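You operate a simulated robot arm through the tools that you are given. There is no shell and no other tool. Be economical: measure what you need, move in short steps, check, and stop when the job is done.

You run a simulated two-armed robot. Do the job below in one go: nothing can be reset, and whatever is moved stays where it is left.

JOB
Take the blue tea towel from the worktop above the washer and hang it over the handle of the top oven door.

Only the result counts: the job must be done as asked and must still hold three seconds after the hand-in. Knocking over, shifting, dropping, spilling or breaking anything else fails it. Flat cloth is picked up by pressing the open fingertips on it (5 to 10 N) and closing them slowly along it; thin cloth reads only 2 to 8 mm in the jaws.

ROBOT AND FRAMES
Two 7-joint arms with two-finger grippers on one trunk, on a base that drives. Base frame: it is fixed to the floor where the robot stands at the start and does not move with it; the origin is under the middle of the robot, x ahead of it, y to its left, z up. Readings come in mm, rad, newtons and seconds.
The left shoulder is at the start at [73, 216, 1143], the right one opposite. With the tool pointing down near the work surface each hand reaches from about 100 to 800 mm from the robot's upright axis, wherever it stands, measured 20 degrees to its own side. Payload 3.18 kg a hand.
The TCP of each hand is the grasp point between the finger pads, 30 mm short of the fingertips. In the tool frame z runs along the fingers and y along their closing line. Largest opening 144 mm; the body of the gripper starts 103 mm behind the TCP.
Orientation is that of the tool frame in the base frame, as a unit quaternion [w, x, y, z]. With the fingers straight down and closing along the base's y, the tool's x points along the base's -x, its y along +y and its z along -z.

CONTROLS
- The arms move only by the tool send_rows. It takes "left_targets", "right_targets" or both (then of equal length, played together; a hand with none holds still); each is a list of rows, each an object (a shift or turn left out is 0, a gripper value left out holds the last) with "rotation": the turn, a rotation vector about the base's x, y, z in units of 60 degrees (1.0 is 60 degrees), a list of three; "xyz": the shift along the base's x, y, z in units of 400 mm (1.0 is 400 mm), a list of three; "jaw": the finger opening in mm, from 0 to 144. In form: [{"rotation": [wx, wy, wz], "xyz": [tx, ty, tz], "jaw": jaw}, ...]. A call has 1 to 10 rows; each row is the pose to reach, as a shift and turn from the pose commanded when the call began. A call with a number of a shift or a turn outside -1 to 1 is refused whole. A row lasts 0.2 s, in which the tool goes at most 50 mm and 0.15 rad; a call with a longer step from one row to the next is refused whole, and so is a gripper value outside its range. Where a pose cannot be reached the arm comes as near as it can. A force on the tool above 40 N (or 10 N above the force at the start of the call, whichever is more), or a blocked arm, ends the call early, and 0.2 s more pass. The fingers move at their own pace and stop on an object; they squeeze with about 34 N. The grip force told is the motor's: it shows also when the fingers shut on nothing. Time passes only in rows, and 0.2 s behind the last, so rows that repeat a pose let the fingers close. The reply holds the time, the measured pose of the TCP, the force on the tool along the base axes, the opening and the grip force, in the units named above and with some noise, with the torque about the TCP (base axes, N m) and any sound that the robot's microphone picked up, and new pictures: "show" is both (left out), scene, wrist or none (wrist: the cameras of the hands that moved).
- Cameras (640 x 400 px; columns grow to the right, rows downward): "scene" is now at [150.2, 31.9, 1314.3]; the picture's right is [0.40, -0.92, 0.00], its down [-0.66, -0.29, -0.69] and it looks along [0.64, 0.27, -0.72] (base axes); focal length 214 px, centre (320, 200). "left" rides on the left gripper at [76, -16, -143] in its tool frame; the picture's right is [0.21, 0.98, 0.00], its down [-0.84, 0.18, -0.51] and it looks along [-0.50, 0.11, 0.86] (tool axes); focal length 218 px, centre (320, 200). "right" rides on the right gripper at [76, 16, -143] in its tool frame; the picture's right is [-0.21, 0.98, 0.00], its down [-0.84, -0.18, -0.51] and it looks along [-0.50, -0.11, 0.86] (tool axes); focal length 218 px, centre (320, 200). There is no depth. A picture from a camera that has moved, and an enlarged one, comes with that camera's place and axes in the base frame and with its lens.
- raise_lower(by): slides the trunk up (or, below 0, down) by that many mm; the arms and the scene camera ride with it, the base frame stays. It gives what a move gives, with no picture.
- roll_base(legs): drives the robot by 1 to 6 legs, each [ahead, left, turn to the left] in mm, mm and rad, along the robot's own axes; the way and the turn of a leg run together, so that a leg with both is an arc; at most 1500 mm and 3.142 rad a leg. The arms and the cameras ride along, it lands a little off, and it stops where it bumps. It gives what a move gives, and a new picture of the scene camera.
- head_to(pan, tilt): turns the head with the scene camera to pan (to the left, within 1.396 rad either way) and tilt (down, from -0.506 to 1.204), counted from straight ahead of the robot. It gives what a move gives, and a new picture of the scene camera.
- zoom(camera, box): a new picture of the part [left, top, right, bottom] of that camera's present view, enlarged. The clock stands still meanwhile.
- close_job(): hands the job in; it is judged then, once.

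Work in short steps. Places have to be worked out from the pictures, the camera data and where the tool is seen: move nearer, look again, correct. Check each grasp and each placing, and mend what went wrong. You have 120 turns and 260 pictures in all, those below and enlarged ones among them. Open the grippers and draw the arms clear of the work before you hand the job in, unless the task says otherwise; then end with one line.

The tools are called after ">>>" as name(argument=value, ...) on one line, values as JSON. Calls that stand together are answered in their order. send_rows: Moves the arms, as the interface text tells. Its arguments: {"type":"object","properties":{"left_targets":{"type":"array"},"right_targets":{"type":"array"},"show":{"type":"string","enum":["both","scene","wrist","none"]}},"required":[]} The other tools are called the same way: raise_lower (by) slides the trunk up or down; roll_base (legs) drives the base; head_to (pan, tilt) turns the head that bears the scene camera; zoom (camera, box) takes an enlarged picture of a part of a camera's view; close_job () hands the job in.

At the start:

```text
time_s: 0.0
left_tool_pos: [418.7, 262.1, 1075.8]
left_tcp_rot: [0.001, -0.001, 1.0, -0.001]
left_ft_force: [1.2, -1.0, -0.8]
left_torque: [-0.04, 0.0, -0.01]
left_opening: 143.9
left_grip_force: 0.0
right_tool_pos: [341.8, -25.6, 1108.4]
right_tcp_rot: [0.0, 0.0, 1.0, 0.0]
right_ft_force: [-0.1, 0.6, 0.2]
right_torque: [-0.02, -0.04, -0.02]
right_opening: 144.1
right_grip_force: 0.1
trunk travel left (down, up): [-225.0, 144.0]
robot x, y, heading: [0.5, -0.1, 0.006]
head pan, tilt: [0.407, 0.806]
```

scene: 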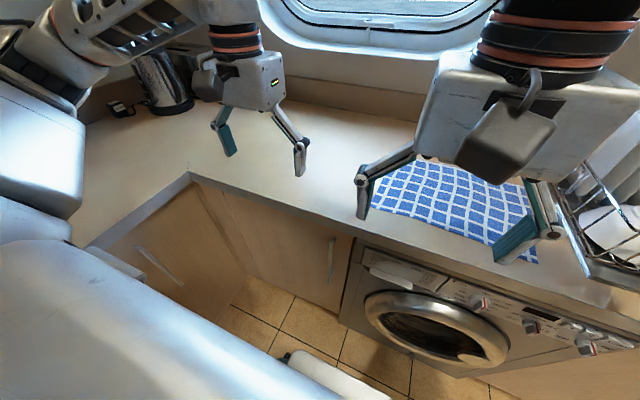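
right: 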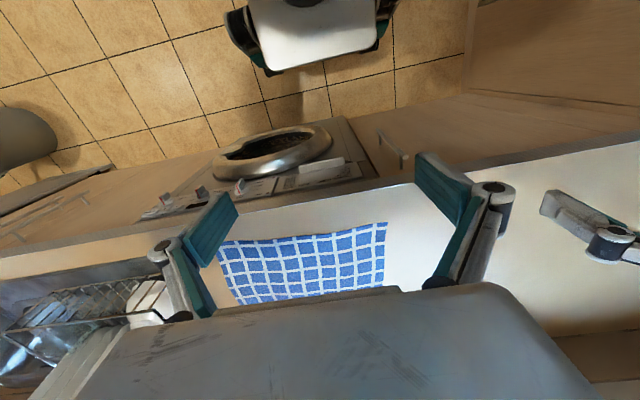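
left: 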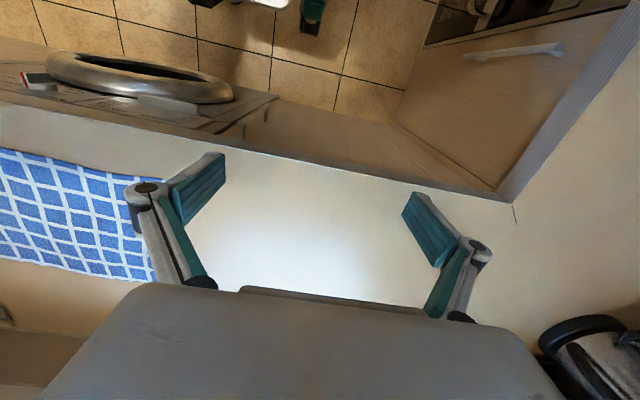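

The towel lies ahead on the counter above the washer, slightly right. I look around for the oven first.

>>> head_to(pan=1.39, tilt=0.6)

>>> head_to(pan=-1.2, tilt=0.4)

>>> head_to(pan=-0.2, tilt=0.7)

```text
time_s: 1.2
left_tool_pos: [417.7, 264.4, 1076.0]
left_tcp_rot: [-0.001, -0.001, 1.0, -0.001]
left_ft_force: [0.0, 0.4, 0.5]
left_torque: [-0.06, -0.01, 0.0]
left_opening: 143.8
left_grip_force: 0.1
right_tool_pos: [341.5, -25.0, 1108.8]
right_tcp_rot: [0.0, 0.0, 1.0, 0.0]
right_ft_force: [1.0, -0.4, 0.0]
right_torque: [-0.01, 0.0, -0.02]
right_opening: 144.1
right_grip_force: 0.1
trunk travel left (down, up): [-225.0, 144.0]
robot x, y, heading: [-3.4, 2.6, -0.002]
head pan, tilt: [1.389, 0.6]
camera scene: at [92.4, 87.0, 1331.7], right [0.98, -0.18, 0.0], down [-0.1, -0.56, -0.82], along [0.15, 0.81, -0.57], focal length 214 px, centre (320, 200)
```

scene: 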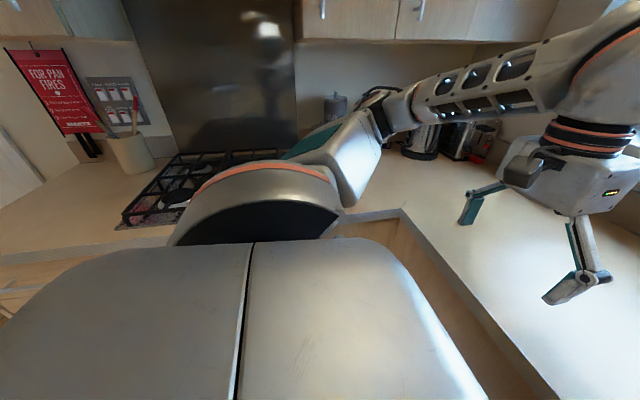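

```text
time_s: 3.6
left_tool_pos: [419.2, 264.3, 1076.8]
left_tcp_rot: [0.0, -0.001, 1.0, -0.001]
left_ft_force: [0.1, -0.1, 0.5]
left_torque: [0.0, 0.01, 0.02]
left_opening: 143.8
left_grip_force: 0.1
right_tool_pos: [341.5, -25.1, 1109.1]
right_tcp_rot: [-0.001, 0.0, 1.0, 0.0]
right_ft_force: [0.0, 0.0, -0.4]
right_torque: [-0.01, 0.02, 0.02]
right_opening: 144.1
right_grip_force: 0.0
trunk travel left (down, up): [-225.0, 144.0]
robot x, y, heading: [3.4, -3.7, -0.002]
head pan, tilt: [-1.201, 0.4]
camera scene: at [110.0, -86.2, 1350.0], right [-0.93, -0.36, 0.0], down [-0.14, 0.36, -0.92], along [0.33, -0.86, -0.39], focal length 214 px, centre (320, 200)
```

scene: 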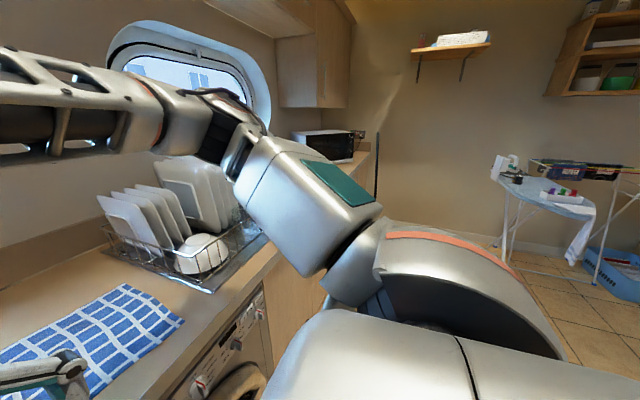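

```text
time_s: 4.8
left_tool_pos: [418.8, 263.8, 1075.8]
left_tcp_rot: [0.0, 0.0, 1.0, 0.0]
left_ft_force: [-1.0, 0.5, -0.2]
left_torque: [-0.01, -0.03, -0.01]
left_opening: 144.0
left_grip_force: 0.0
right_tool_pos: [342.1, -24.4, 1108.3]
right_tcp_rot: [-0.001, -0.001, 1.0, 0.001]
right_ft_force: [-0.8, -0.7, -0.6]
right_torque: [0.02, -0.02, 0.03]
right_opening: 144.1
right_grip_force: 0.1
trunk travel left (down, up): [-225.0, 144.0]
robot x, y, heading: [1.8, -3.1, -0.001]
head pan, tilt: [-0.201, 0.7]
camera scene: at [159.6, -16.9, 1323.2], right [-0.2, -0.98, 0.0], down [-0.63, 0.13, -0.77], along [0.75, -0.15, -0.64], focal length 214 px, centre (320, 200)
```

scene: 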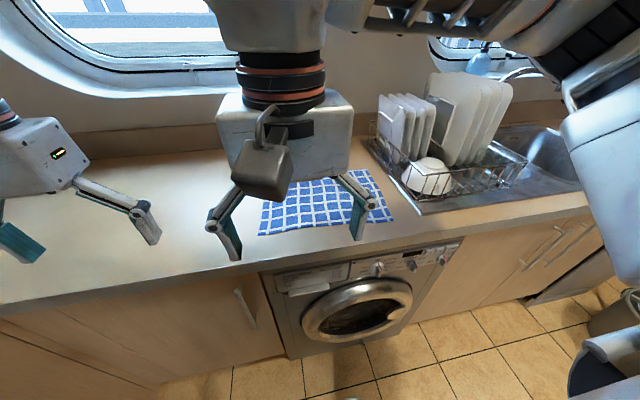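

The hob (and so the oven) is on the left counter, front at y≈640. I turn toward it to look at the handle before deciding on the grasp.

>>> roll_base(legs=[[-100, 0, 0], [0, 0, 1.57]])

>>> head_to(pan=0.2, tilt=0.95)

```text
time_s: 9.8
left_tool_pos: [-368.1, 416.3, 1078.0]
left_tcp_rot: [0.0, 0.712, -0.703, 0.001]
left_ft_force: [0.3, -0.5, -0.5]
left_torque: [-0.02, -0.01, -0.01]
left_opening: 143.9
left_grip_force: 0.2
right_tool_pos: [-78.5, 342.3, 1108.9]
right_tcp_rot: [0.0, 0.712, -0.703, 0.0]
right_ft_force: [0.2, -0.1, -0.1]
right_torque: [0.01, -0.01, 0.01]
right_opening: 144.2
right_grip_force: 0.0
trunk travel left (down, up): [-225.0, 144.0]
robot x, y, heading: [-99.0, -1.1, 1.581]
head pan, tilt: [-0.201, 0.7]
camera scene: at [-85.6, 160.2, 1323.1], right [0.98, -0.19, 0.0], down [-0.12, -0.63, -0.77], along [0.14, 0.75, -0.64], focal length 214 px, centre (320, 200)
```

scene: 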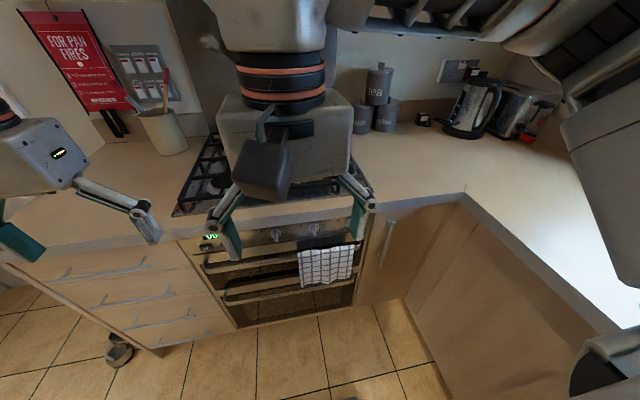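

```text
time_s: 10.7
left_tool_pos: [-369.0, 415.2, 1076.6]
left_tcp_rot: [-0.001, 0.712, -0.702, 0.001]
left_ft_force: [-0.3, 1.3, 0.2]
left_torque: [-0.01, 0.02, -0.02]
left_opening: 143.9
left_grip_force: 0.1
right_tool_pos: [-78.5, 342.1, 1109.1]
right_tcp_rot: [0.0, 0.711, -0.703, 0.001]
right_ft_force: [0.1, 0.6, 0.1]
right_torque: [-0.01, -0.02, 0.0]
right_opening: 144.1
right_grip_force: 0.1
trunk travel left (down, up): [-225.0, 144.0]
robot x, y, heading: [-100.1, -1.0, 1.582]
head pan, tilt: [0.201, 0.949]
camera scene: at [-116.7, 147.9, 1303.4], right [0.98, 0.21, 0.0], down [0.17, -0.79, -0.58], along [-0.12, 0.57, -0.81], focal length 214 px, centre (320, 200)
```

scene: 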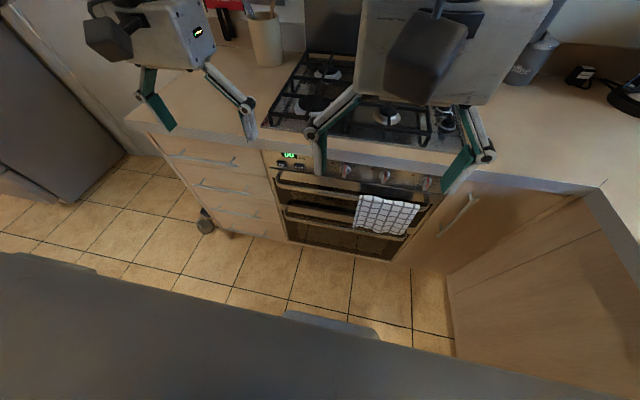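

An oven with two bar handles and a white towel is visible. Zooming in.

>>> zoom(camera="scene", box=[250, 120, 470, 280])

>>> roll_base(legs=[[-350, 0, 0]])

>>> head_to(pan=0.0, tilt=0.75)

```text
2.50 times, centred on (360, 200) of scene
camera zoom: at [-116.7, 147.9, 1303.4], right [0.98, 0.21, 0.0], down [0.17, -0.79, -0.58], along [-0.12, 0.57, -0.81], focal length 536 px, centre (220, 200)
```

zoom: 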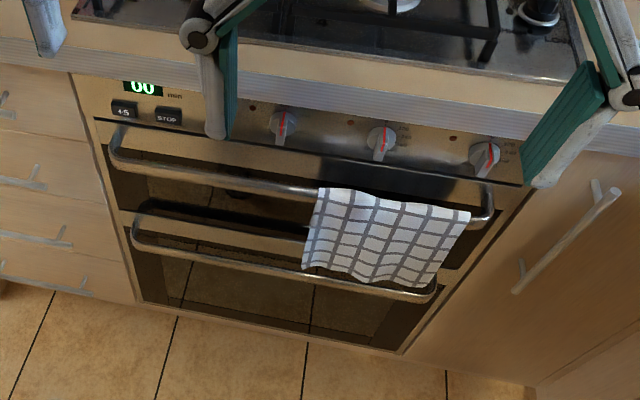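

```text
time_s: 13.0
left_tool_pos: [-365.1, 69.5, 1076.8]
left_tcp_rot: [-0.001, 0.712, -0.702, 0.001]
left_ft_force: [-0.2, -0.7, -0.6]
left_torque: [0.03, 0.02, -0.01]
left_opening: 144.0
left_grip_force: 0.0
right_tool_pos: [-73.7, -4.9, 1108.7]
right_tcp_rot: [0.0, 0.711, -0.703, 0.001]
right_ft_force: [-0.5, 0.0, -0.5]
right_torque: [0.0, 0.0, -0.02]
right_opening: 144.2
right_grip_force: 0.0
trunk travel left (down, up): [-225.0, 144.0]
robot x, y, heading: [-96.2, -346.2, 1.581]
head pan, tilt: [0.201, 0.949]
camera scene: at [-112.8, -198.4, 1303.4], right [0.98, 0.21, 0.0], down [0.17, -0.79, -0.58], along [-0.12, 0.57, -0.81], focal length 214 px, centre (320, 200)
```

scene: 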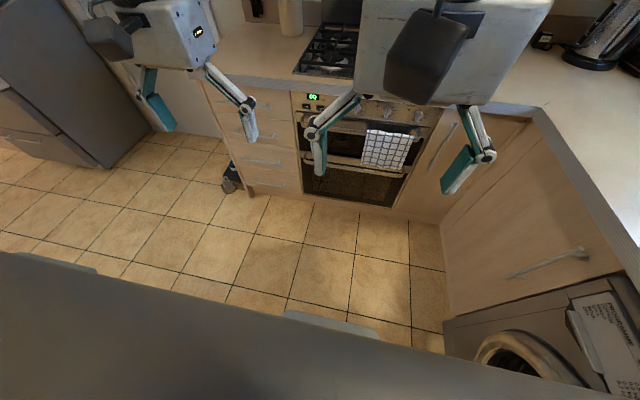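

```text
time_s: 13.7
left_tool_pos: [-364.2, 69.8, 1077.4]
left_tcp_rot: [0.0, 0.711, -0.703, 0.001]
left_ft_force: [0.0, -0.3, 0.1]
left_torque: [-0.01, -0.02, -0.01]
left_opening: 144.0
left_grip_force: 0.0
right_tool_pos: [-74.1, -3.8, 1108.3]
right_tcp_rot: [-0.001, 0.711, -0.704, -0.001]
right_ft_force: [0.6, 0.7, 0.5]
right_torque: [0.0, 0.0, 0.0]
right_opening: 144.1
right_grip_force: 0.0
trunk travel left (down, up): [-225.0, 144.0]
robot x, y, heading: [-96.6, -345.0, 1.578]
head pan, tilt: [0.0, 0.75]
camera scene: at [-98.5, -185.9, 1318.8], right [1.0, 0.01, 0.0], down [0.01, -0.68, -0.73], along [-0.01, 0.73, -0.68], focal length 214 px, centre (320, 200)
```

scene: 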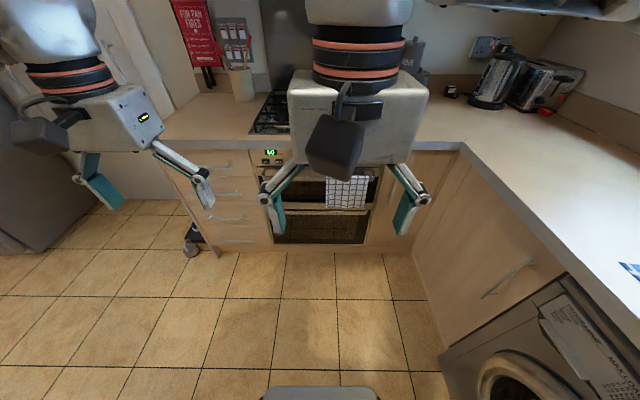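

The white towel hangs on the right half of the top handle; the left half is free. Zoom from this second viewpoint to triangulate the bar.

>>> zoom(camera="scene", box=[240, 140, 400, 240])

```text
4.00 times, centred on (320, 190) of scene
camera zoom: at [-98.5, -185.9, 1318.8], right [1.0, 0.01, 0.0], down [0.01, -0.68, -0.73], along [-0.01, 0.73, -0.68], focal length 858 px, centre (320, 240)
```

zoom: 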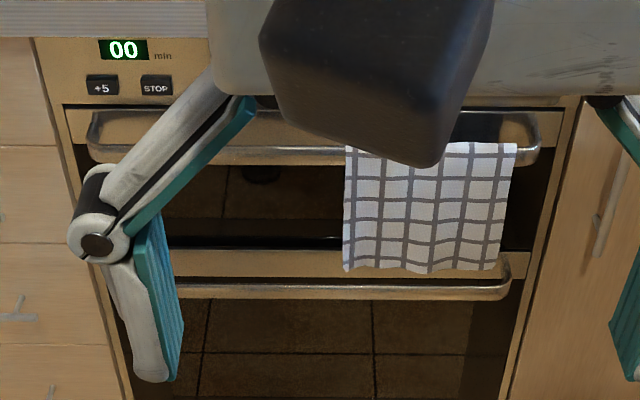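

Bar estimated at y≈600, z≈720, x −362…152; white towel covers x≈−85…110, so x −330…−100 is free. I drive back to the towel, a bit nearer the counter, to pick its left short end with both hands.

>>> roll_base(legs=[[395, 0, 0], [0, 0, -1.578], [190, 0, 0]])

>>> head_to(pan=0.0, tilt=0.85)

```text
time_s: 21.2
left_tool_pos: [508.4, 316.5, 1076.2]
left_tcp_rot: [-0.001, -0.005, 1.0, -0.001]
left_ft_force: [0.6, 0.4, -0.8]
left_torque: [0.0, 0.05, 0.03]
left_opening: 143.7
left_grip_force: 0.0
right_tool_pos: [434.5, 27.1, 1108.8]
right_tcp_rot: [-0.001, -0.005, 1.0, 0.0]
right_ft_force: [-0.1, -0.2, 0.1]
right_torque: [0.0, 0.05, -0.04]
right_opening: 143.9
right_grip_force: 0.1
trunk travel left (down, up): [-225.0, 144.0]
robot x, y, heading: [91.7, 47.0, 0.003]
head pan, tilt: [0.0, 0.75]
camera scene: at [251.4, 51.7, 1318.8], right [0.01, -1.0, 0.0], down [-0.68, -0.01, -0.73], along [0.73, 0.01, -0.68], focal length 214 px, centre (320, 200)
```

scene: 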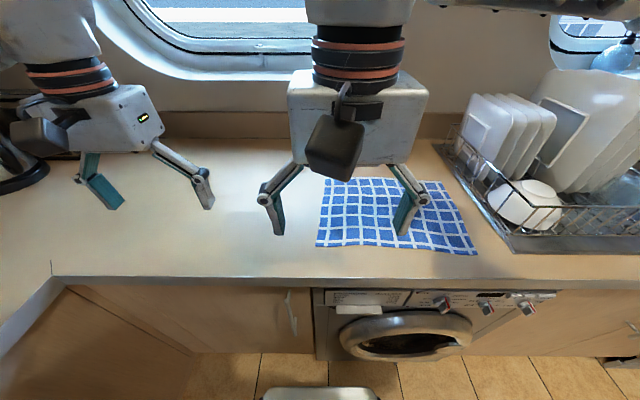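

```text
time_s: 21.8
left_tool_pos: [507.6, 317.3, 1076.6]
left_tcp_rot: [0.0, -0.005, 1.0, -0.001]
left_ft_force: [-0.2, 0.3, 0.1]
left_torque: [0.05, 0.01, -0.02]
left_opening: 143.9
left_grip_force: 0.1
right_tool_pos: [432.4, 28.0, 1109.3]
right_tcp_rot: [-0.001, -0.005, 1.0, 0.0]
right_ft_force: [-0.3, 0.1, -0.2]
right_torque: [-0.02, 0.0, 0.01]
right_opening: 143.9
right_grip_force: 0.0
trunk travel left (down, up): [-225.0, 144.0]
robot x, y, heading: [90.7, 52.1, 0.008]
head pan, tilt: [0.0, 0.85]
camera scene: at [245.7, 51.6, 1310.9], right [0.01, -1.0, 0.0], down [-0.75, -0.01, -0.66], along [0.66, 0.01, -0.75], focal length 214 px, centre (320, 200)
```

scene: 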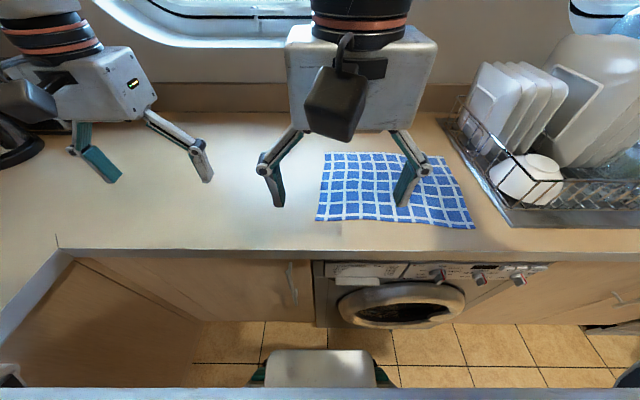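

Towel corners: near-left ≈(568,67), far-left ≈(850,47), near-right ≈(547,−326). I send the right hand above the near-left corner region (620,15), at z≈960, jaw 70.

>>> send_rows(right_targets=[{"xyz": [0.09, -0.006, -0.06], "jaw": 70}, {"xyz": [0.18, -0.012, -0.12], "jaw": 70}, {"xyz": [0.27, -0.018, -0.18], "jaw": 70}, {"xyz": [0.36, -0.024, -0.25], "jaw": 70}, {"xyz": [0.44, -0.03, -0.31], "jaw": 70}, {"xyz": [0.47, -0.033, -0.37], "jaw": 70}])

```text
time_s: 23.2
left_tool_pos: [508.1, 318.1, 1076.8]
left_tcp_rot: [-0.001, -0.006, 1.0, -0.001]
left_ft_force: [-0.6, -0.7, 0.4]
left_torque: [-0.04, 0.02, 0.0]
left_opening: 143.9
left_grip_force: 0.0
right_tool_pos: [622.0, 14.1, 961.1]
right_tcp_rot: [0.0, -0.005, 1.0, 0.0]
right_ft_force: [0.8, -0.4, -0.7]
right_torque: [0.01, 0.0, 0.02]
right_opening: 69.9
right_grip_force: 0.1
trunk travel left (down, up): [-225.0, 144.0]
robot x, y, heading: [93.7, 50.4, 0.01]
head pan, tilt: [0.0, 0.85]
camera scene: at [246.4, 51.6, 1310.8], right [0.01, -1.0, 0.0], down [-0.75, -0.01, -0.66], along [0.66, 0.01, -0.75], focal length 214 px, centre (320, 200)
camera right: at [545.7, 30.1, 1104.0], right [0.2, 0.98, 0.0], down [0.85, -0.17, 0.51], along [0.49, -0.1, -0.86], focal length 218 px, centre (320, 200)
```

scene: 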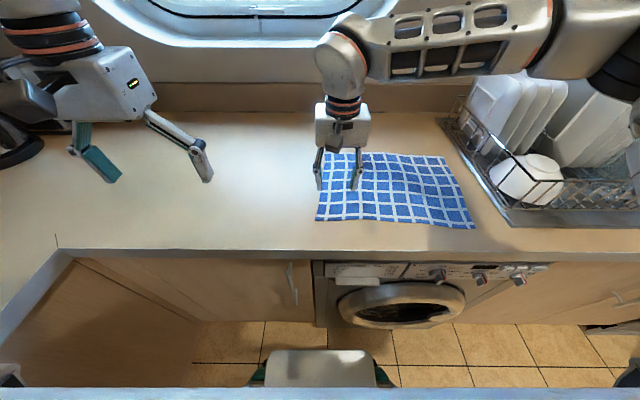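
right: 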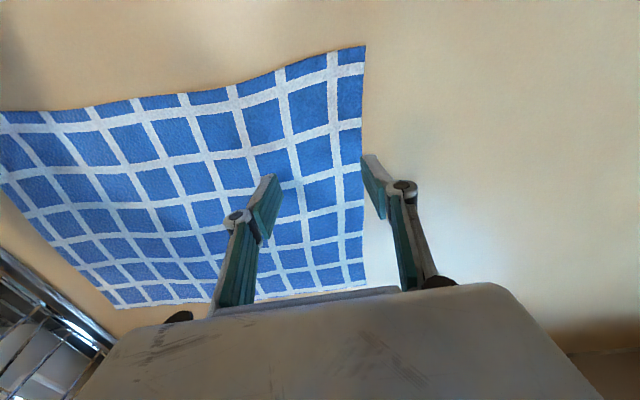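

Re-triangulating gives a counter height nearer 905–913. I shift the right hand to (590,2) and lower gently towards contact.

>>> send_rows(right_targets=[{"xyz": [-0.08, -0.03, 0]}, {"xyz": [-0.08, -0.03, -0.015]}, {"xyz": [-0.08, -0.03, -0.03]}, {"xyz": [-0.08, -0.03, -0.04]}, {"xyz": [-0.08, -0.03, -0.045]}], show="wrist")

```text
time_s: 24.4
left_tool_pos: [507.8, 317.6, 1076.7]
left_tcp_rot: [-0.001, -0.005, 1.0, -0.001]
left_ft_force: [0.0, -1.2, 0.0]
left_torque: [0.0, 0.0, 0.03]
left_opening: 143.7
left_grip_force: 0.0
right_tool_pos: [589.5, 1.8, 942.1]
right_tcp_rot: [-0.001, -0.005, 1.0, 0.0]
right_ft_force: [0.3, 0.2, 0.0]
right_torque: [0.0, 0.0, -0.04]
right_opening: 69.6
right_grip_force: 0.0
trunk travel left (down, up): [-225.0, 144.0]
robot x, y, heading: [91.6, 51.0, 0.008]
head pan, tilt: [0.0, 0.85]
camera right: at [513.2, 17.7, 1085.5], right [0.2, 0.98, 0.0], down [0.85, -0.17, 0.51], along [0.5, -0.1, -0.86], focal length 218 px, centre (320, 200)
```

right: 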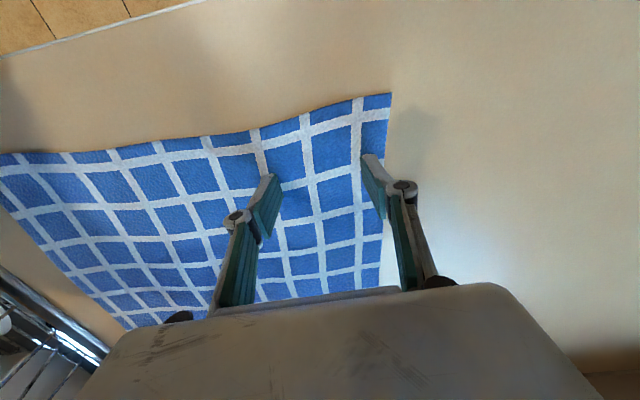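

No contact yet at tip z≈912; continue down in small steps.

>>> send_rows(right_targets=[{"xyz": [0, 0, -0.01]}, {"xyz": [0, 0, -0.02]}, {"xyz": [0, 0, -0.03]}, {"xyz": [0, 0, -0.035]}], show="none")

```text
time_s: 25.4
left_tool_pos: [508.4, 318.1, 1075.7]
left_tcp_rot: [-0.001, -0.005, 1.0, -0.001]
left_ft_force: [0.4, 0.8, 0.0]
left_torque: [0.02, 0.01, 0.02]
left_opening: 144.0
left_grip_force: 0.1
right_tool_pos: [588.2, 1.0, 927.7]
right_tcp_rot: [-0.003, -0.004, 1.0, -0.001]
right_ft_force: [-0.6, 0.0, 5.2]
right_torque: [-0.04, -0.01, -0.04]
right_opening: 78.5
right_grip_force: 0.1
trunk travel left (down, up): [-225.0, 144.0]
robot x, y, heading: [92.6, 47.3, 0.01]
head pan, tilt: [0.0, 0.85]
```

Contact with 5 N at tip z≈898. Close slowly with a hair more pressure.

>>> send_rows(right_targets=[{"xyz": [0, 0, -0.002], "jaw": 66}, {"xyz": [0, 0, -0.003], "jaw": 58}, {"xyz": [0, 0, -0.003], "jaw": 50}, {"xyz": [0, 0, -0.003], "jaw": 42}, {"xyz": [0, 0, -0.003], "jaw": 34}, {"xyz": [0, 0, -0.003], "jaw": 26}, {"xyz": [0, 0, -0.003], "jaw": 18}, {"xyz": [0, 0, -0.003], "jaw": 10}, {"xyz": [0, 0, -0.003], "jaw": 0}, {"xyz": [0, 0, -0.003], "jaw": 0}])

```text
time_s: 26.2
left_tool_pos: [506.2, 317.3, 1079.0]
left_tcp_rot: [0.001, -0.005, 1.0, -0.001]
left_ft_force: [0.9, -1.2, 0.1]
left_torque: [0.02, 0.0, 0.0]
left_opening: 144.1
left_grip_force: 0.0
right_tool_pos: [589.5, 4.2, 938.5]
right_tcp_rot: [0.006, -0.004, 1.0, 0.006]
right_ft_force: [-0.9, 2.4, 23.1]
right_torque: [-0.24, 0.1, 0.02]
right_opening: 5.7
right_grip_force: 31.7
trunk travel left (down, up): [-225.0, 144.0]
robot x, y, heading: [91.0, 50.5, 0.008]
head pan, tilt: [0.0, 0.85]
stopped in row 3 (right hand): the force on the tool passed its limit at 51 N (the readings are from after the stop); the commanded pose is now the measured one
camera scene: at [243.2, 51.6, 1311.8], right [0.01, -1.0, 0.0], down [-0.75, -0.01, -0.66], along [0.66, 0.01, -0.75], focal length 214 px, centre (320, 200)
camera right: at [512.0, 19.1, 1080.7], right [0.2, 0.98, 0.01], down [0.84, -0.18, 0.52], along [0.51, -0.09, -0.86], focal length 218 px, centre (320, 200)
```

scene: 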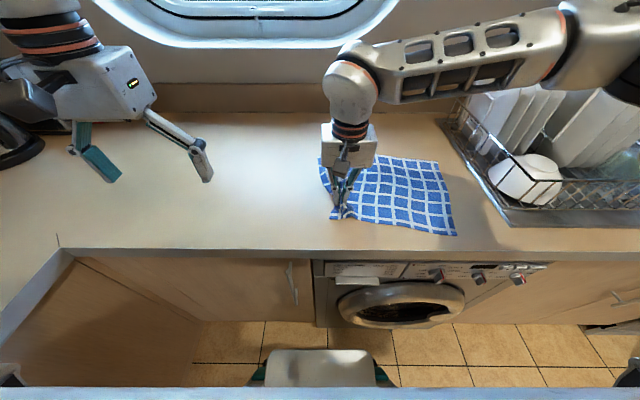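
right: 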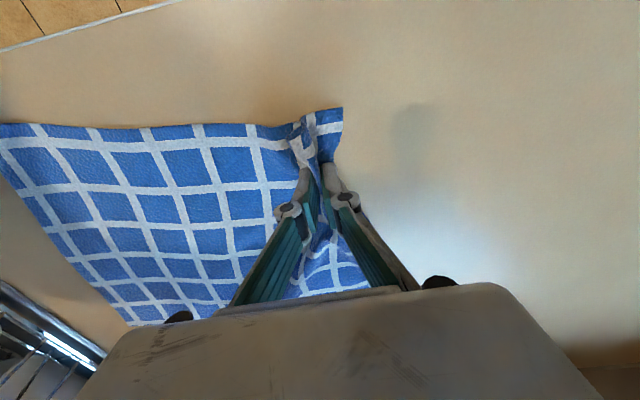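

The fold is in the jaws (5.7 mm). Lift a little to verify.

>>> send_rows(right_targets=[{"xyz": [0, 0, 0.05], "jaw": 0}, {"xyz": [0, 0, 0.1], "jaw": 0}, {"xyz": [0, 0, 0.15], "jaw": 0}])

```text
time_s: 27.0
left_tool_pos: [508.1, 318.2, 1076.4]
left_tcp_rot: [0.001, -0.005, 1.0, -0.001]
left_ft_force: [0.2, -0.4, -0.1]
left_torque: [0.01, 0.0, 0.04]
left_opening: 144.1
left_grip_force: 0.1
right_tool_pos: [590.0, 2.6, 991.0]
right_tcp_rot: [0.001, -0.004, 1.0, 0.003]
right_ft_force: [0.0, 3.1, 3.9]
right_torque: [0.43, -0.05, -0.01]
right_opening: 0.2
right_grip_force: 26.1
trunk travel left (down, up): [-225.0, 144.0]
robot x, y, heading: [90.3, 47.6, 0.006]
head pan, tilt: [0.0, 0.85]
camera scene: at [245.5, 51.5, 1310.9], right [0.01, -1.0, 0.0], down [-0.75, -0.01, -0.66], along [0.66, 0.01, -0.75], focal length 214 px, centre (320, 200)
camera right: at [513.1, 17.4, 1134.2], right [0.2, 0.98, 0.0], down [0.84, -0.18, 0.51], along [0.5, -0.1, -0.86], focal length 218 px, centre (320, 200)
```

scene: 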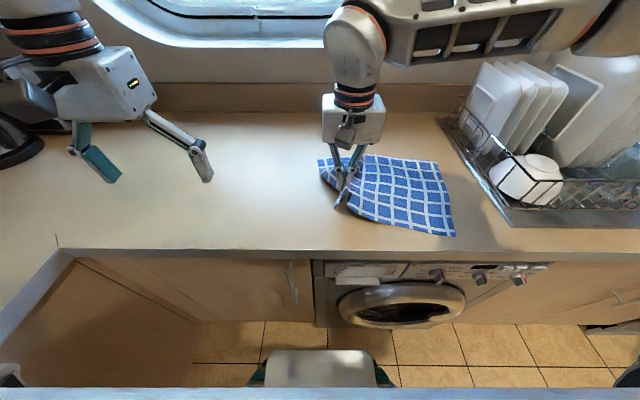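
right: 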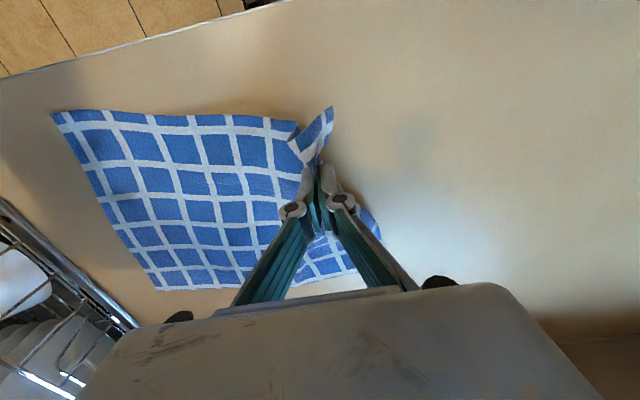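

Opening reads only 0.2 mm though the cloth seems to follow. Zoom to check.

>>> zoom(camera="scene", box=[300, 120, 460, 240])

>>> zoom(camera="right", box=[240, 90, 400, 220])

```text
3.33 times, centred on (380, 180) of scene
camera zoom: at [245.5, 51.5, 1310.9], right [0.01, -1.0, 0.0], down [-0.75, -0.01, -0.66], along [0.66, 0.01, -0.75], focal length 715 px, centre (120, 267)
```

zoom: 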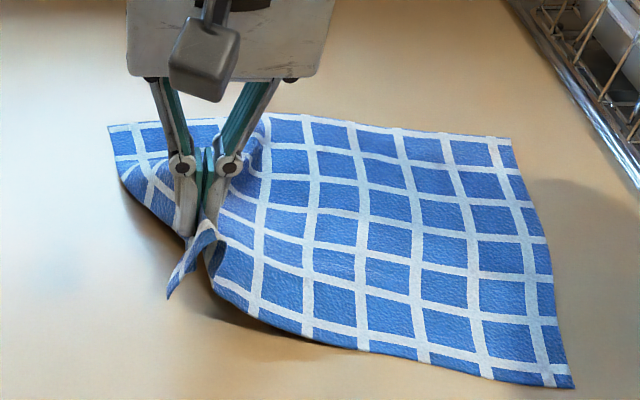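

```text
3.08 times, centred on (320, 155) of right
camera zoom: at [513.1, 17.4, 1134.2], right [0.2, 0.98, 0.0], down [0.84, -0.18, 0.51], along [0.5, -0.1, -0.86], focal length 672 px, centre (320, 338)
```

zoom: 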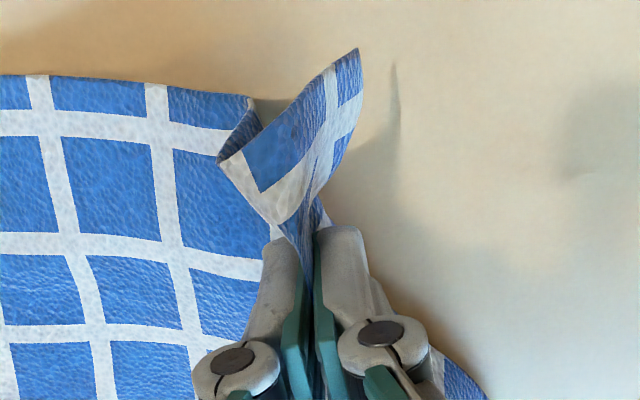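

Grip is sound. Lower the right hand slightly and bring the left hand over the far-left corner region (738,10) via the far side.

>>> send_rows(left_targets=[{"xyz": [0.11, -0.03, 0], "jaw": 70}, {"xyz": [0.22, -0.07, 0]}, {"xyz": [0.33, -0.12, 0]}, {"xyz": [0.43, -0.18, 0]}, {"xyz": [0.51, -0.26, 0]}, {"xyz": [0.56, -0.36, 0]}, {"xyz": [0.58, -0.47, -0.02]}, {"xyz": [0.58, -0.58, -0.05]}, {"xyz": [0.58, -0.68, -0.1]}, {"xyz": [0.58, -0.76, -0.17]}], right_targets=[{"xyz": [0, 0, -0.02]}, {"xyz": [0, 0, -0.04]}, {"xyz": [0, 0, -0.06]}, {"xyz": [0, 0, -0.075]}, {"xyz": [0, 0, -0.075]}, {"xyz": [0, 0, -0.075]}, {"xyz": [0, 0, -0.075]}, {"xyz": [0, 0, -0.075]}, {"xyz": [0, 0, -0.075]}, {"xyz": [0, 0, -0.075]}])

```text
time_s: 29.2
left_tool_pos: [746.9, 18.0, 1015.7]
left_tcp_rot: [0.001, -0.014, 1.0, -0.011]
left_ft_force: [-0.2, 0.0, 0.0]
left_torque: [-0.01, -0.02, -0.01]
left_opening: 69.9
left_grip_force: 0.0
right_tool_pos: [589.5, 2.0, 961.7]
right_tcp_rot: [0.001, -0.004, 1.0, 0.002]
right_ft_force: [-1.1, -1.3, 1.6]
right_torque: [-0.18, 0.0, -0.04]
right_opening: 5.0
right_grip_force: 45.1
trunk travel left (down, up): [-225.0, 144.0]
robot x, y, heading: [93.9, 52.1, 0.012]
head pan, tilt: [0.0, 0.85]
camera scene: at [246.0, 51.7, 1310.9], right [0.01, -1.0, 0.0], down [-0.75, -0.01, -0.66], along [0.66, 0.01, -0.75], focal length 214 px, centre (320, 200)
camera right: at [512.8, 18.1, 1104.9], right [0.2, 0.98, 0.0], down [0.84, -0.18, 0.51], along [0.5, -0.1, -0.86], focal length 218 px, centre (320, 200)
camera left: at [669.0, 3.6, 1158.6], right [-0.24, 0.97, -0.02], down [0.84, 0.21, 0.51], along [0.5, 0.1, -0.86], focal length 218 px, centre (320, 200)
```

scene: 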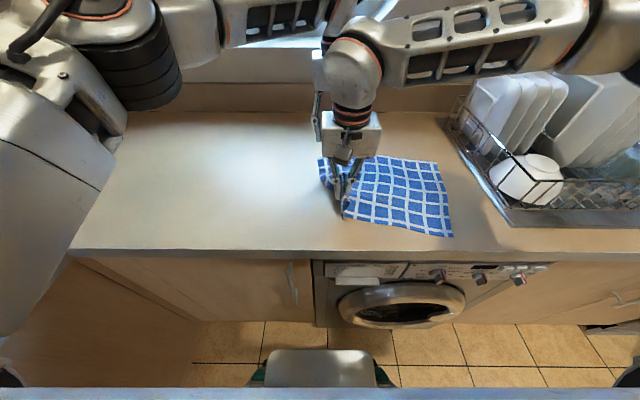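
right: 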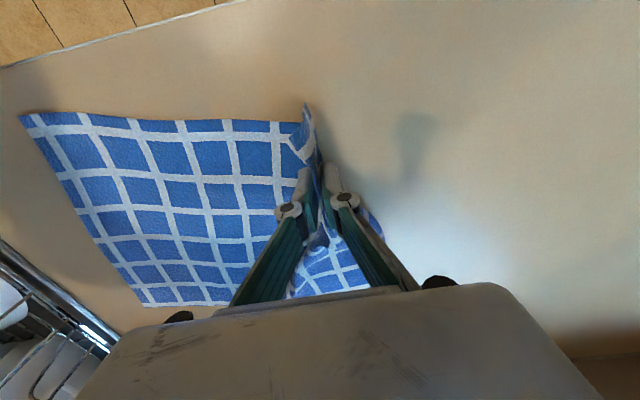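
left: 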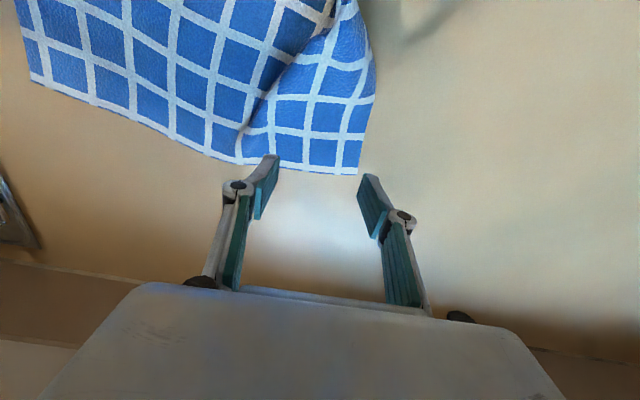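

Far corner seen at ≈(775,72). Left hand goes to (728,15) and descends to near contact.

>>> send_rows(left_targets=[{"xyz": [-0.045, -0.008, -0.05]}, {"xyz": [-0.045, -0.008, -0.12]}, {"xyz": [-0.045, -0.008, -0.175]}, {"xyz": [-0.045, -0.008, -0.19]}, {"xyz": [-0.045, -0.008, -0.2]}, {"xyz": [-0.045, -0.008, -0.205]}], show="wrist")

```text
time_s: 29.8
left_tool_pos: [722.1, 8.8, 968.3]
left_tcp_rot: [-0.001, -0.007, 1.0, -0.004]
left_ft_force: [1.2, 0.0, 0.9]
left_torque: [0.01, 0.11, 0.06]
left_opening: 70.1
left_grip_force: 0.1
right_tool_pos: [585.4, -0.1, 956.2]
right_tcp_rot: [-0.007, -0.005, 1.0, -0.001]
right_ft_force: [-1.3, 1.1, -1.7]
right_torque: [-0.1, -0.06, 0.01]
right_opening: 6.6
right_grip_force: 43.4
trunk travel left (down, up): [-225.0, 144.0]
robot x, y, heading: [91.6, 51.6, 0.01]
head pan, tilt: [0.0, 0.85]
stopped in row 3 (left hand): the force on the tool passed its limit at 51 N (the readings are from after the stop); the commanded pose is now the measured one
camera left: at [645.0, -8.8, 1110.4], right [-0.22, 0.97, -0.01], down [0.84, 0.2, 0.5], along [0.49, 0.1, -0.86], focal length 218 px, centre (320, 200)
```

left: 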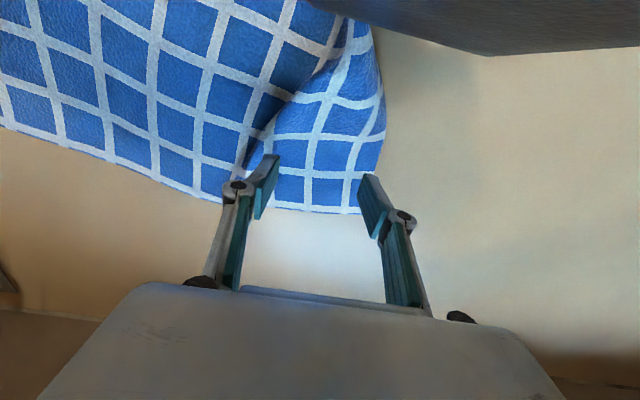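

The left hand's camera housing ran into the right gripper. I lift the left, yaw it −35° so the camera swings aside, and draw the right hand back 20 mm.

>>> send_rows(left_targets=[{"xyz": [0.03, 0, 0.06]}, {"xyz": [0.03, 0, 0.12], "rotation": [0, 0, -0.14]}, {"xyz": [0.03, 0, 0.12], "rotation": [0, 0, -0.28]}, {"xyz": [0.03, 0, 0.12], "rotation": [0, 0, -0.42]}, {"xyz": [0.02, 0, 0.12], "rotation": [0, 0, -0.56]}, {"xyz": [0.015, 0, 0.1], "rotation": [0, 0, -0.6]}], right_targets=[{"xyz": [0, 0, 0], "jaw": 0}, {"xyz": [0, 0, 0]}, {"xyz": [-0.02, -0.01, 0]}, {"xyz": [-0.04, -0.02, 0]}, {"xyz": [-0.05, -0.03, 0]}, {"xyz": [-0.05, -0.03, 0]}])

```text
time_s: 31.2
left_tool_pos: [729.5, 29.1, 1012.8]
left_tcp_rot: [0.019, 0.125, 0.992, -0.002]
left_ft_force: [0.0, 0.7, -0.1]
left_torque: [0.01, 0.02, 0.01]
left_opening: 70.1
left_grip_force: 0.0
left hand out of reach, approached as far as the arm can: row 3, 4, 5, 6
right_tool_pos: [566.8, -11.4, 955.0]
right_tcp_rot: [-0.007, -0.005, 1.0, -0.002]
right_ft_force: [-0.4, 0.5, -1.2]
right_torque: [0.02, 0.02, 0.04]
right_opening: 6.0
right_grip_force: 29.6
trunk travel left (down, up): [-225.0, 144.0]
robot x, y, heading: [92.3, 48.0, 0.007]
head pan, tilt: [0.0, 0.85]
camera scene: at [246.4, 51.2, 1310.8], right [0.01, -1.0, 0.0], down [-0.75, -0.01, -0.66], along [0.66, 0.01, -0.75], focal length 214 px, centre (320, 200)
camera right: at [492.3, 4.6, 1098.0], right [0.2, 0.98, -0.01], down [0.85, -0.17, 0.5], along [0.49, -0.11, -0.87], focal length 218 px, centre (320, 200)
camera left: at [645.1, 33.5, 1152.5], right [0.04, 1.0, -0.01], down [0.84, -0.03, 0.54], along [0.54, -0.03, -0.84], focal length 218 px, centre (320, 200)
```

scene: 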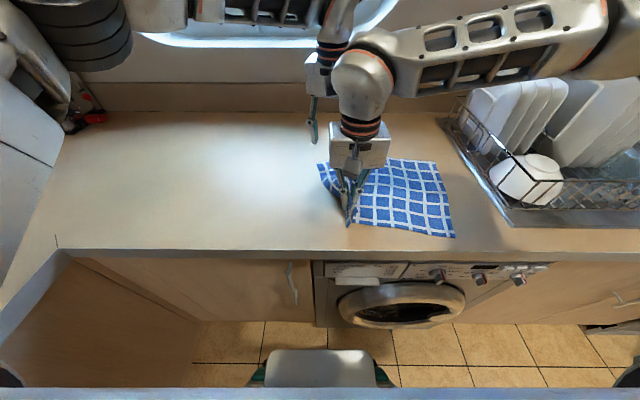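
right: 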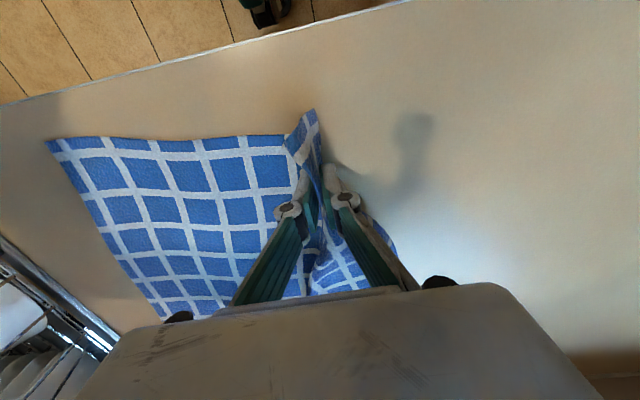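
left: 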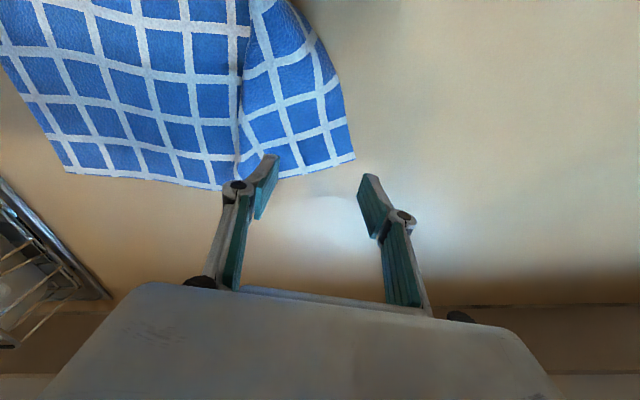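

Wrist limit blocks negative yaw, so yaw the left hand positively instead, at height.

>>> send_rows(left_targets=[{"xyz": [0, 0, 0.02], "rotation": [0, 0, 0.14]}, {"xyz": [0, 0, 0.04], "rotation": [0, 0, 0.28]}, {"xyz": [0, 0, 0.04], "rotation": [0, 0, 0.42]}, {"xyz": [0, 0, 0.04], "rotation": [0, 0, 0.56]}, {"xyz": [0, 0, 0.04], "rotation": [0, 0, 0.7]}, {"xyz": [0, 0, 0.04], "rotation": [0, 0, 0.84]}, {"xyz": [0, 0, 0.04], "rotation": [0, 0, 0.98]}], show="wrist")

```text
time_s: 32.8
left_tool_pos: [729.4, 29.7, 1034.9]
left_tcp_rot: [0.015, -0.381, 0.924, 0.005]
left_ft_force: [0.6, 0.0, 0.8]
left_torque: [0.01, 0.01, 0.02]
left_opening: 69.9
left_grip_force: 0.1
right_tool_pos: [567.2, -11.0, 954.8]
right_tcp_rot: [-0.006, -0.005, 1.0, -0.002]
right_ft_force: [0.2, 1.0, 0.2]
right_torque: [-0.12, 0.03, 0.02]
right_opening: 6.1
right_grip_force: 32.4
trunk travel left (down, up): [-225.0, 144.0]
robot x, y, heading: [92.5, 50.3, 0.009]
head pan, tilt: [0.0, 0.85]
camera left: at [683.1, -38.8, 1173.9], right [-0.84, 0.55, -0.01], down [0.46, 0.71, 0.53], along [0.3, 0.44, -0.85], focal length 218 px, centre (320, 200)
```

left: 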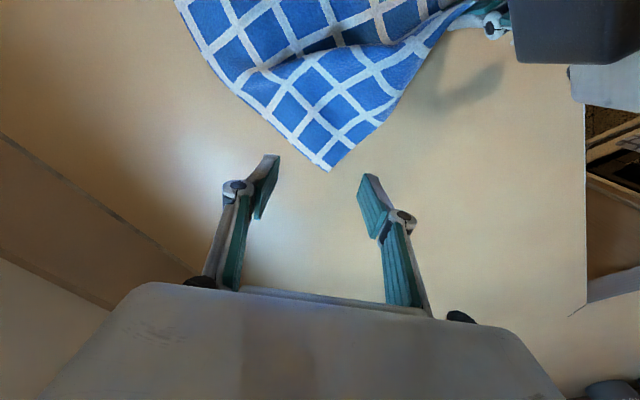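

Now the fingers straddle the corner diagonally (corner ≈(745,69)). Move to (706,30) and descend to near contact.

>>> send_rows(left_targets=[{"xyz": [-0.055, 0, -0.06]}, {"xyz": [-0.055, 0, -0.13]}, {"xyz": [-0.055, 0, -0.2]}, {"xyz": [-0.055, 0, -0.235]}, {"xyz": [-0.055, 0, -0.25]}], show="wrist")

```text
time_s: 34.0
left_tool_pos: [700.4, 19.7, 936.5]
left_tcp_rot: [0.023, -0.369, 0.929, 0.009]
left_ft_force: [2.7, -0.6, 19.0]
left_torque: [-0.33, -0.09, 0.07]
left_opening: 76.8
left_grip_force: 0.8
right_tool_pos: [564.9, -11.1, 958.6]
right_tcp_rot: [-0.004, -0.004, 1.0, -0.002]
right_ft_force: [-0.3, 0.7, 4.7]
right_torque: [0.05, -0.11, 0.0]
right_opening: 1.0
right_grip_force: 35.7
trunk travel left (down, up): [-225.0, 144.0]
robot x, y, heading: [91.7, 47.5, 0.003]
head pan, tilt: [0.0, 0.85]
camera left: at [650.4, -50.5, 1074.0], right [-0.82, 0.57, -0.01], down [0.47, 0.69, 0.55], along [0.32, 0.45, -0.84], focal length 218 px, centre (320, 200)
```

left: 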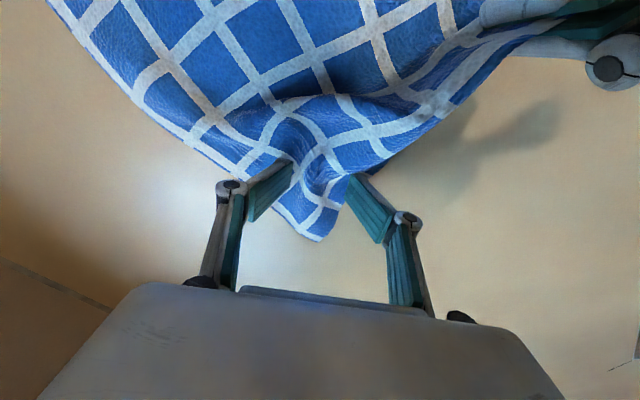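

In contact (19 N), cloth already ruffling between the fingers. Ease 2 mm up and close.

>>> send_rows(left_targets=[{"xyz": [0, 0, 0.004], "jaw": 66}, {"xyz": [0, 0, 0.004], "jaw": 54}, {"xyz": [0, 0, 0.004], "jaw": 42}, {"xyz": [0, 0, 0.004], "jaw": 30}, {"xyz": [0, 0, 0.004], "jaw": 18}, {"xyz": [0, 0, 0.004], "jaw": 6}, {"xyz": [0, 0, 0.004], "jaw": 0}, {"xyz": [0, 0, 0.004], "jaw": 0}])

```text
time_s: 35.0
left_tool_pos: [701.6, 17.0, 939.2]
left_tcp_rot: [0.022, -0.37, 0.929, 0.007]
left_ft_force: [-3.9, 0.5, 19.7]
left_torque: [0.06, 0.35, -0.02]
left_opening: 35.8
left_grip_force: 0.2
right_tool_pos: [565.7, -10.7, 955.0]
right_tcp_rot: [-0.006, -0.003, 1.0, -0.003]
right_ft_force: [0.6, 0.3, -1.1]
right_torque: [-0.04, 0.09, -0.03]
right_opening: 6.7
right_grip_force: 42.4
trunk travel left (down, up): [-225.0, 144.0]
robot x, y, heading: [91.5, 52.1, 0.01]
head pan, tilt: [0.0, 0.85]
stopped in row 4 (left hand): the force on the tool passed its limit at 42 N (the readings are from after the stop); the commanded pose is now the measured one
camera scene: at [244.8, 51.5, 1311.0], right [0.01, -1.0, 0.0], down [-0.75, -0.01, -0.66], along [0.66, 0.01, -0.75], focal length 214 px, centre (320, 200)
camera left: at [651.9, -52.0, 1078.1], right [-0.82, 0.57, -0.01], down [0.47, 0.69, 0.54], along [0.32, 0.44, -0.84], focal length 218 px, centre (320, 200)
```

scene: 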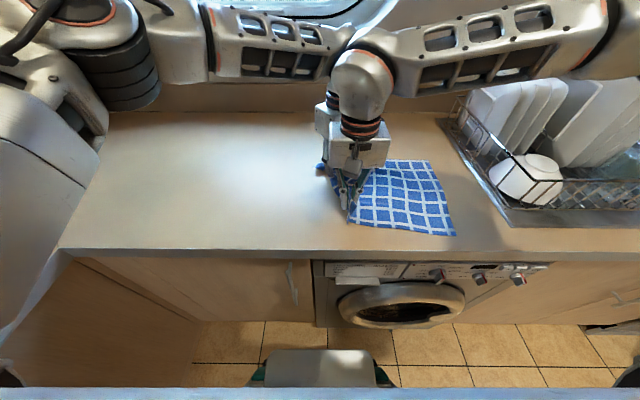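
left: 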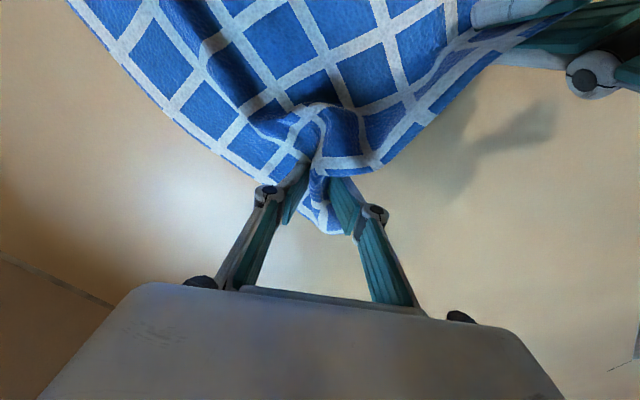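

Tips lengthen as they close, so force grew. Continue closing while rising gently.

>>> send_rows(left_targets=[{"xyz": [0, 0, 0.004], "jaw": 30}, {"xyz": [0, 0, 0.007], "jaw": 22}, {"xyz": [0, 0, 0.01], "jaw": 14}, {"xyz": [0, 0, 0.012], "jaw": 6}, {"xyz": [0, 0, 0.013], "jaw": 0}, {"xyz": [0, 0, 0.013], "jaw": 0}, {"xyz": [0, 0, 0.013], "jaw": 0}], show="wrist")

```text
time_s: 36.5
left_tool_pos: [701.6, 16.8, 942.4]
left_tcp_rot: [0.021, -0.37, 0.929, 0.009]
left_ft_force: [-0.8, 0.0, 10.8]
left_torque: [-0.14, -0.08, -0.01]
left_opening: 5.9
left_grip_force: 28.2
right_tool_pos: [565.9, -11.6, 954.6]
right_tcp_rot: [-0.006, -0.004, 1.0, -0.003]
right_ft_force: [0.4, 0.3, 0.8]
right_torque: [0.0, -0.04, -0.03]
right_opening: 4.4
right_grip_force: 26.8
trunk travel left (down, up): [-225.0, 144.0]
robot x, y, heading: [92.9, 51.2, 0.013]
head pan, tilt: [0.0, 0.85]
camera left: at [652.0, -52.0, 1080.5], right [-0.82, 0.57, -0.01], down [0.47, 0.69, 0.55], along [0.32, 0.45, -0.84], focal length 218 px, centre (320, 200)
```

left: 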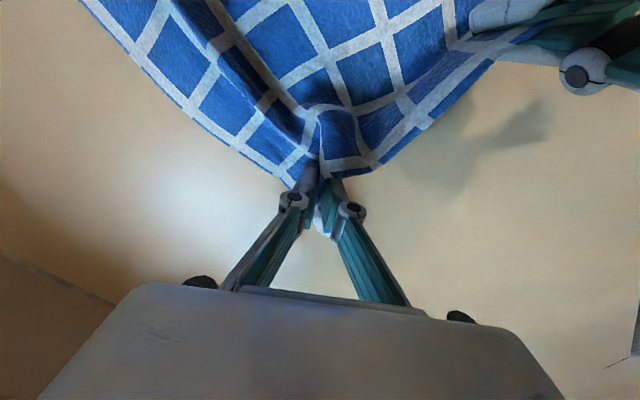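

Left has 5.9 mm cloth too. Lift both hands together.

>>> send_rows(left_targets=[{"xyz": [0, 0, 0.08], "jaw": 0}, {"xyz": [0, 0, 0.16]}, {"xyz": [0, 0, 0.24]}, {"xyz": [0, 0, 0.32]}, {"xyz": [-0.03, 0, 0.4]}, {"xyz": [-0.06, 0, 0.48]}, {"xyz": [-0.09, 0, 0.56]}, {"xyz": [-0.12, 0, 0.64]}], right_targets=[{"xyz": [0, 0, 0.08], "jaw": 0}, {"xyz": [0, 0, 0.16]}, {"xyz": [0, 0, 0.24]}, {"xyz": [0, 0, 0.32]}, {"xyz": [-0.03, 0, 0.4]}, {"xyz": [-0.06, 0, 0.48]}, {"xyz": [-0.09, 0, 0.56]}, {"xyz": [-0.12, 0, 0.64]}])

```text
time_s: 38.4
left_tool_pos: [656.3, 23.3, 1202.2]
left_tcp_rot: [0.016, -0.376, 0.927, 0.002]
left_ft_force: [0.5, -0.3, -2.2]
left_torque: [-0.04, -0.03, -0.01]
left_opening: 7.2
left_grip_force: 37.2
right_tool_pos: [515.0, -10.1, 1209.9]
right_tcp_rot: [-0.006, -0.004, 1.0, -0.002]
right_ft_force: [0.5, -1.8, 7.4]
right_torque: [-0.11, 0.01, -0.02]
right_opening: 0.0
right_grip_force: 27.6
trunk travel left (down, up): [-225.0, 144.0]
robot x, y, heading: [93.6, 50.4, 0.011]
head pan, tilt: [0.0, 0.85]
camera scene: at [244.2, 51.5, 1311.3], right [0.01, -1.0, 0.0], down [-0.75, -0.01, -0.66], along [0.66, 0.01, -0.75], focal length 214 px, centre (320, 200)
camera right: at [441.1, 6.9, 1353.9], right [0.2, 0.98, -0.01], down [0.85, -0.17, 0.5], along [0.49, -0.11, -0.87], focal length 218 px, centre (320, 200)
camera left: at [608.2, -44.7, 1341.8], right [-0.83, 0.56, -0.01], down [0.46, 0.71, 0.53], along [0.31, 0.44, -0.85], focal length 218 px, centre (320, 200)
```

scene: 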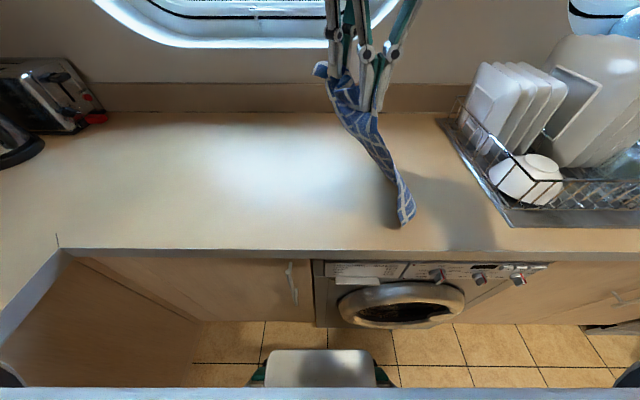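
right: 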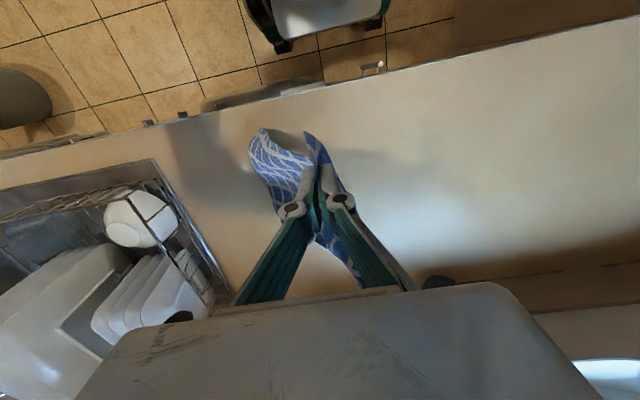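
left: 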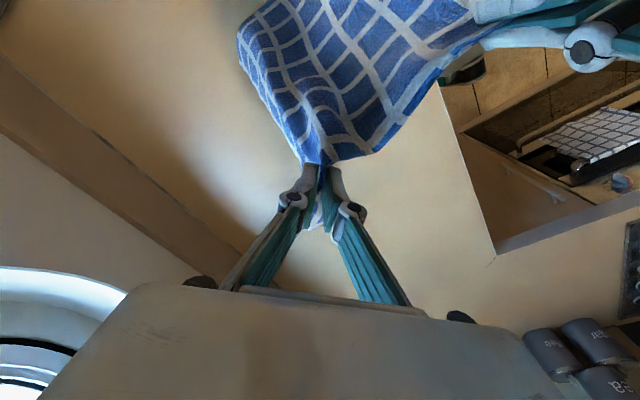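

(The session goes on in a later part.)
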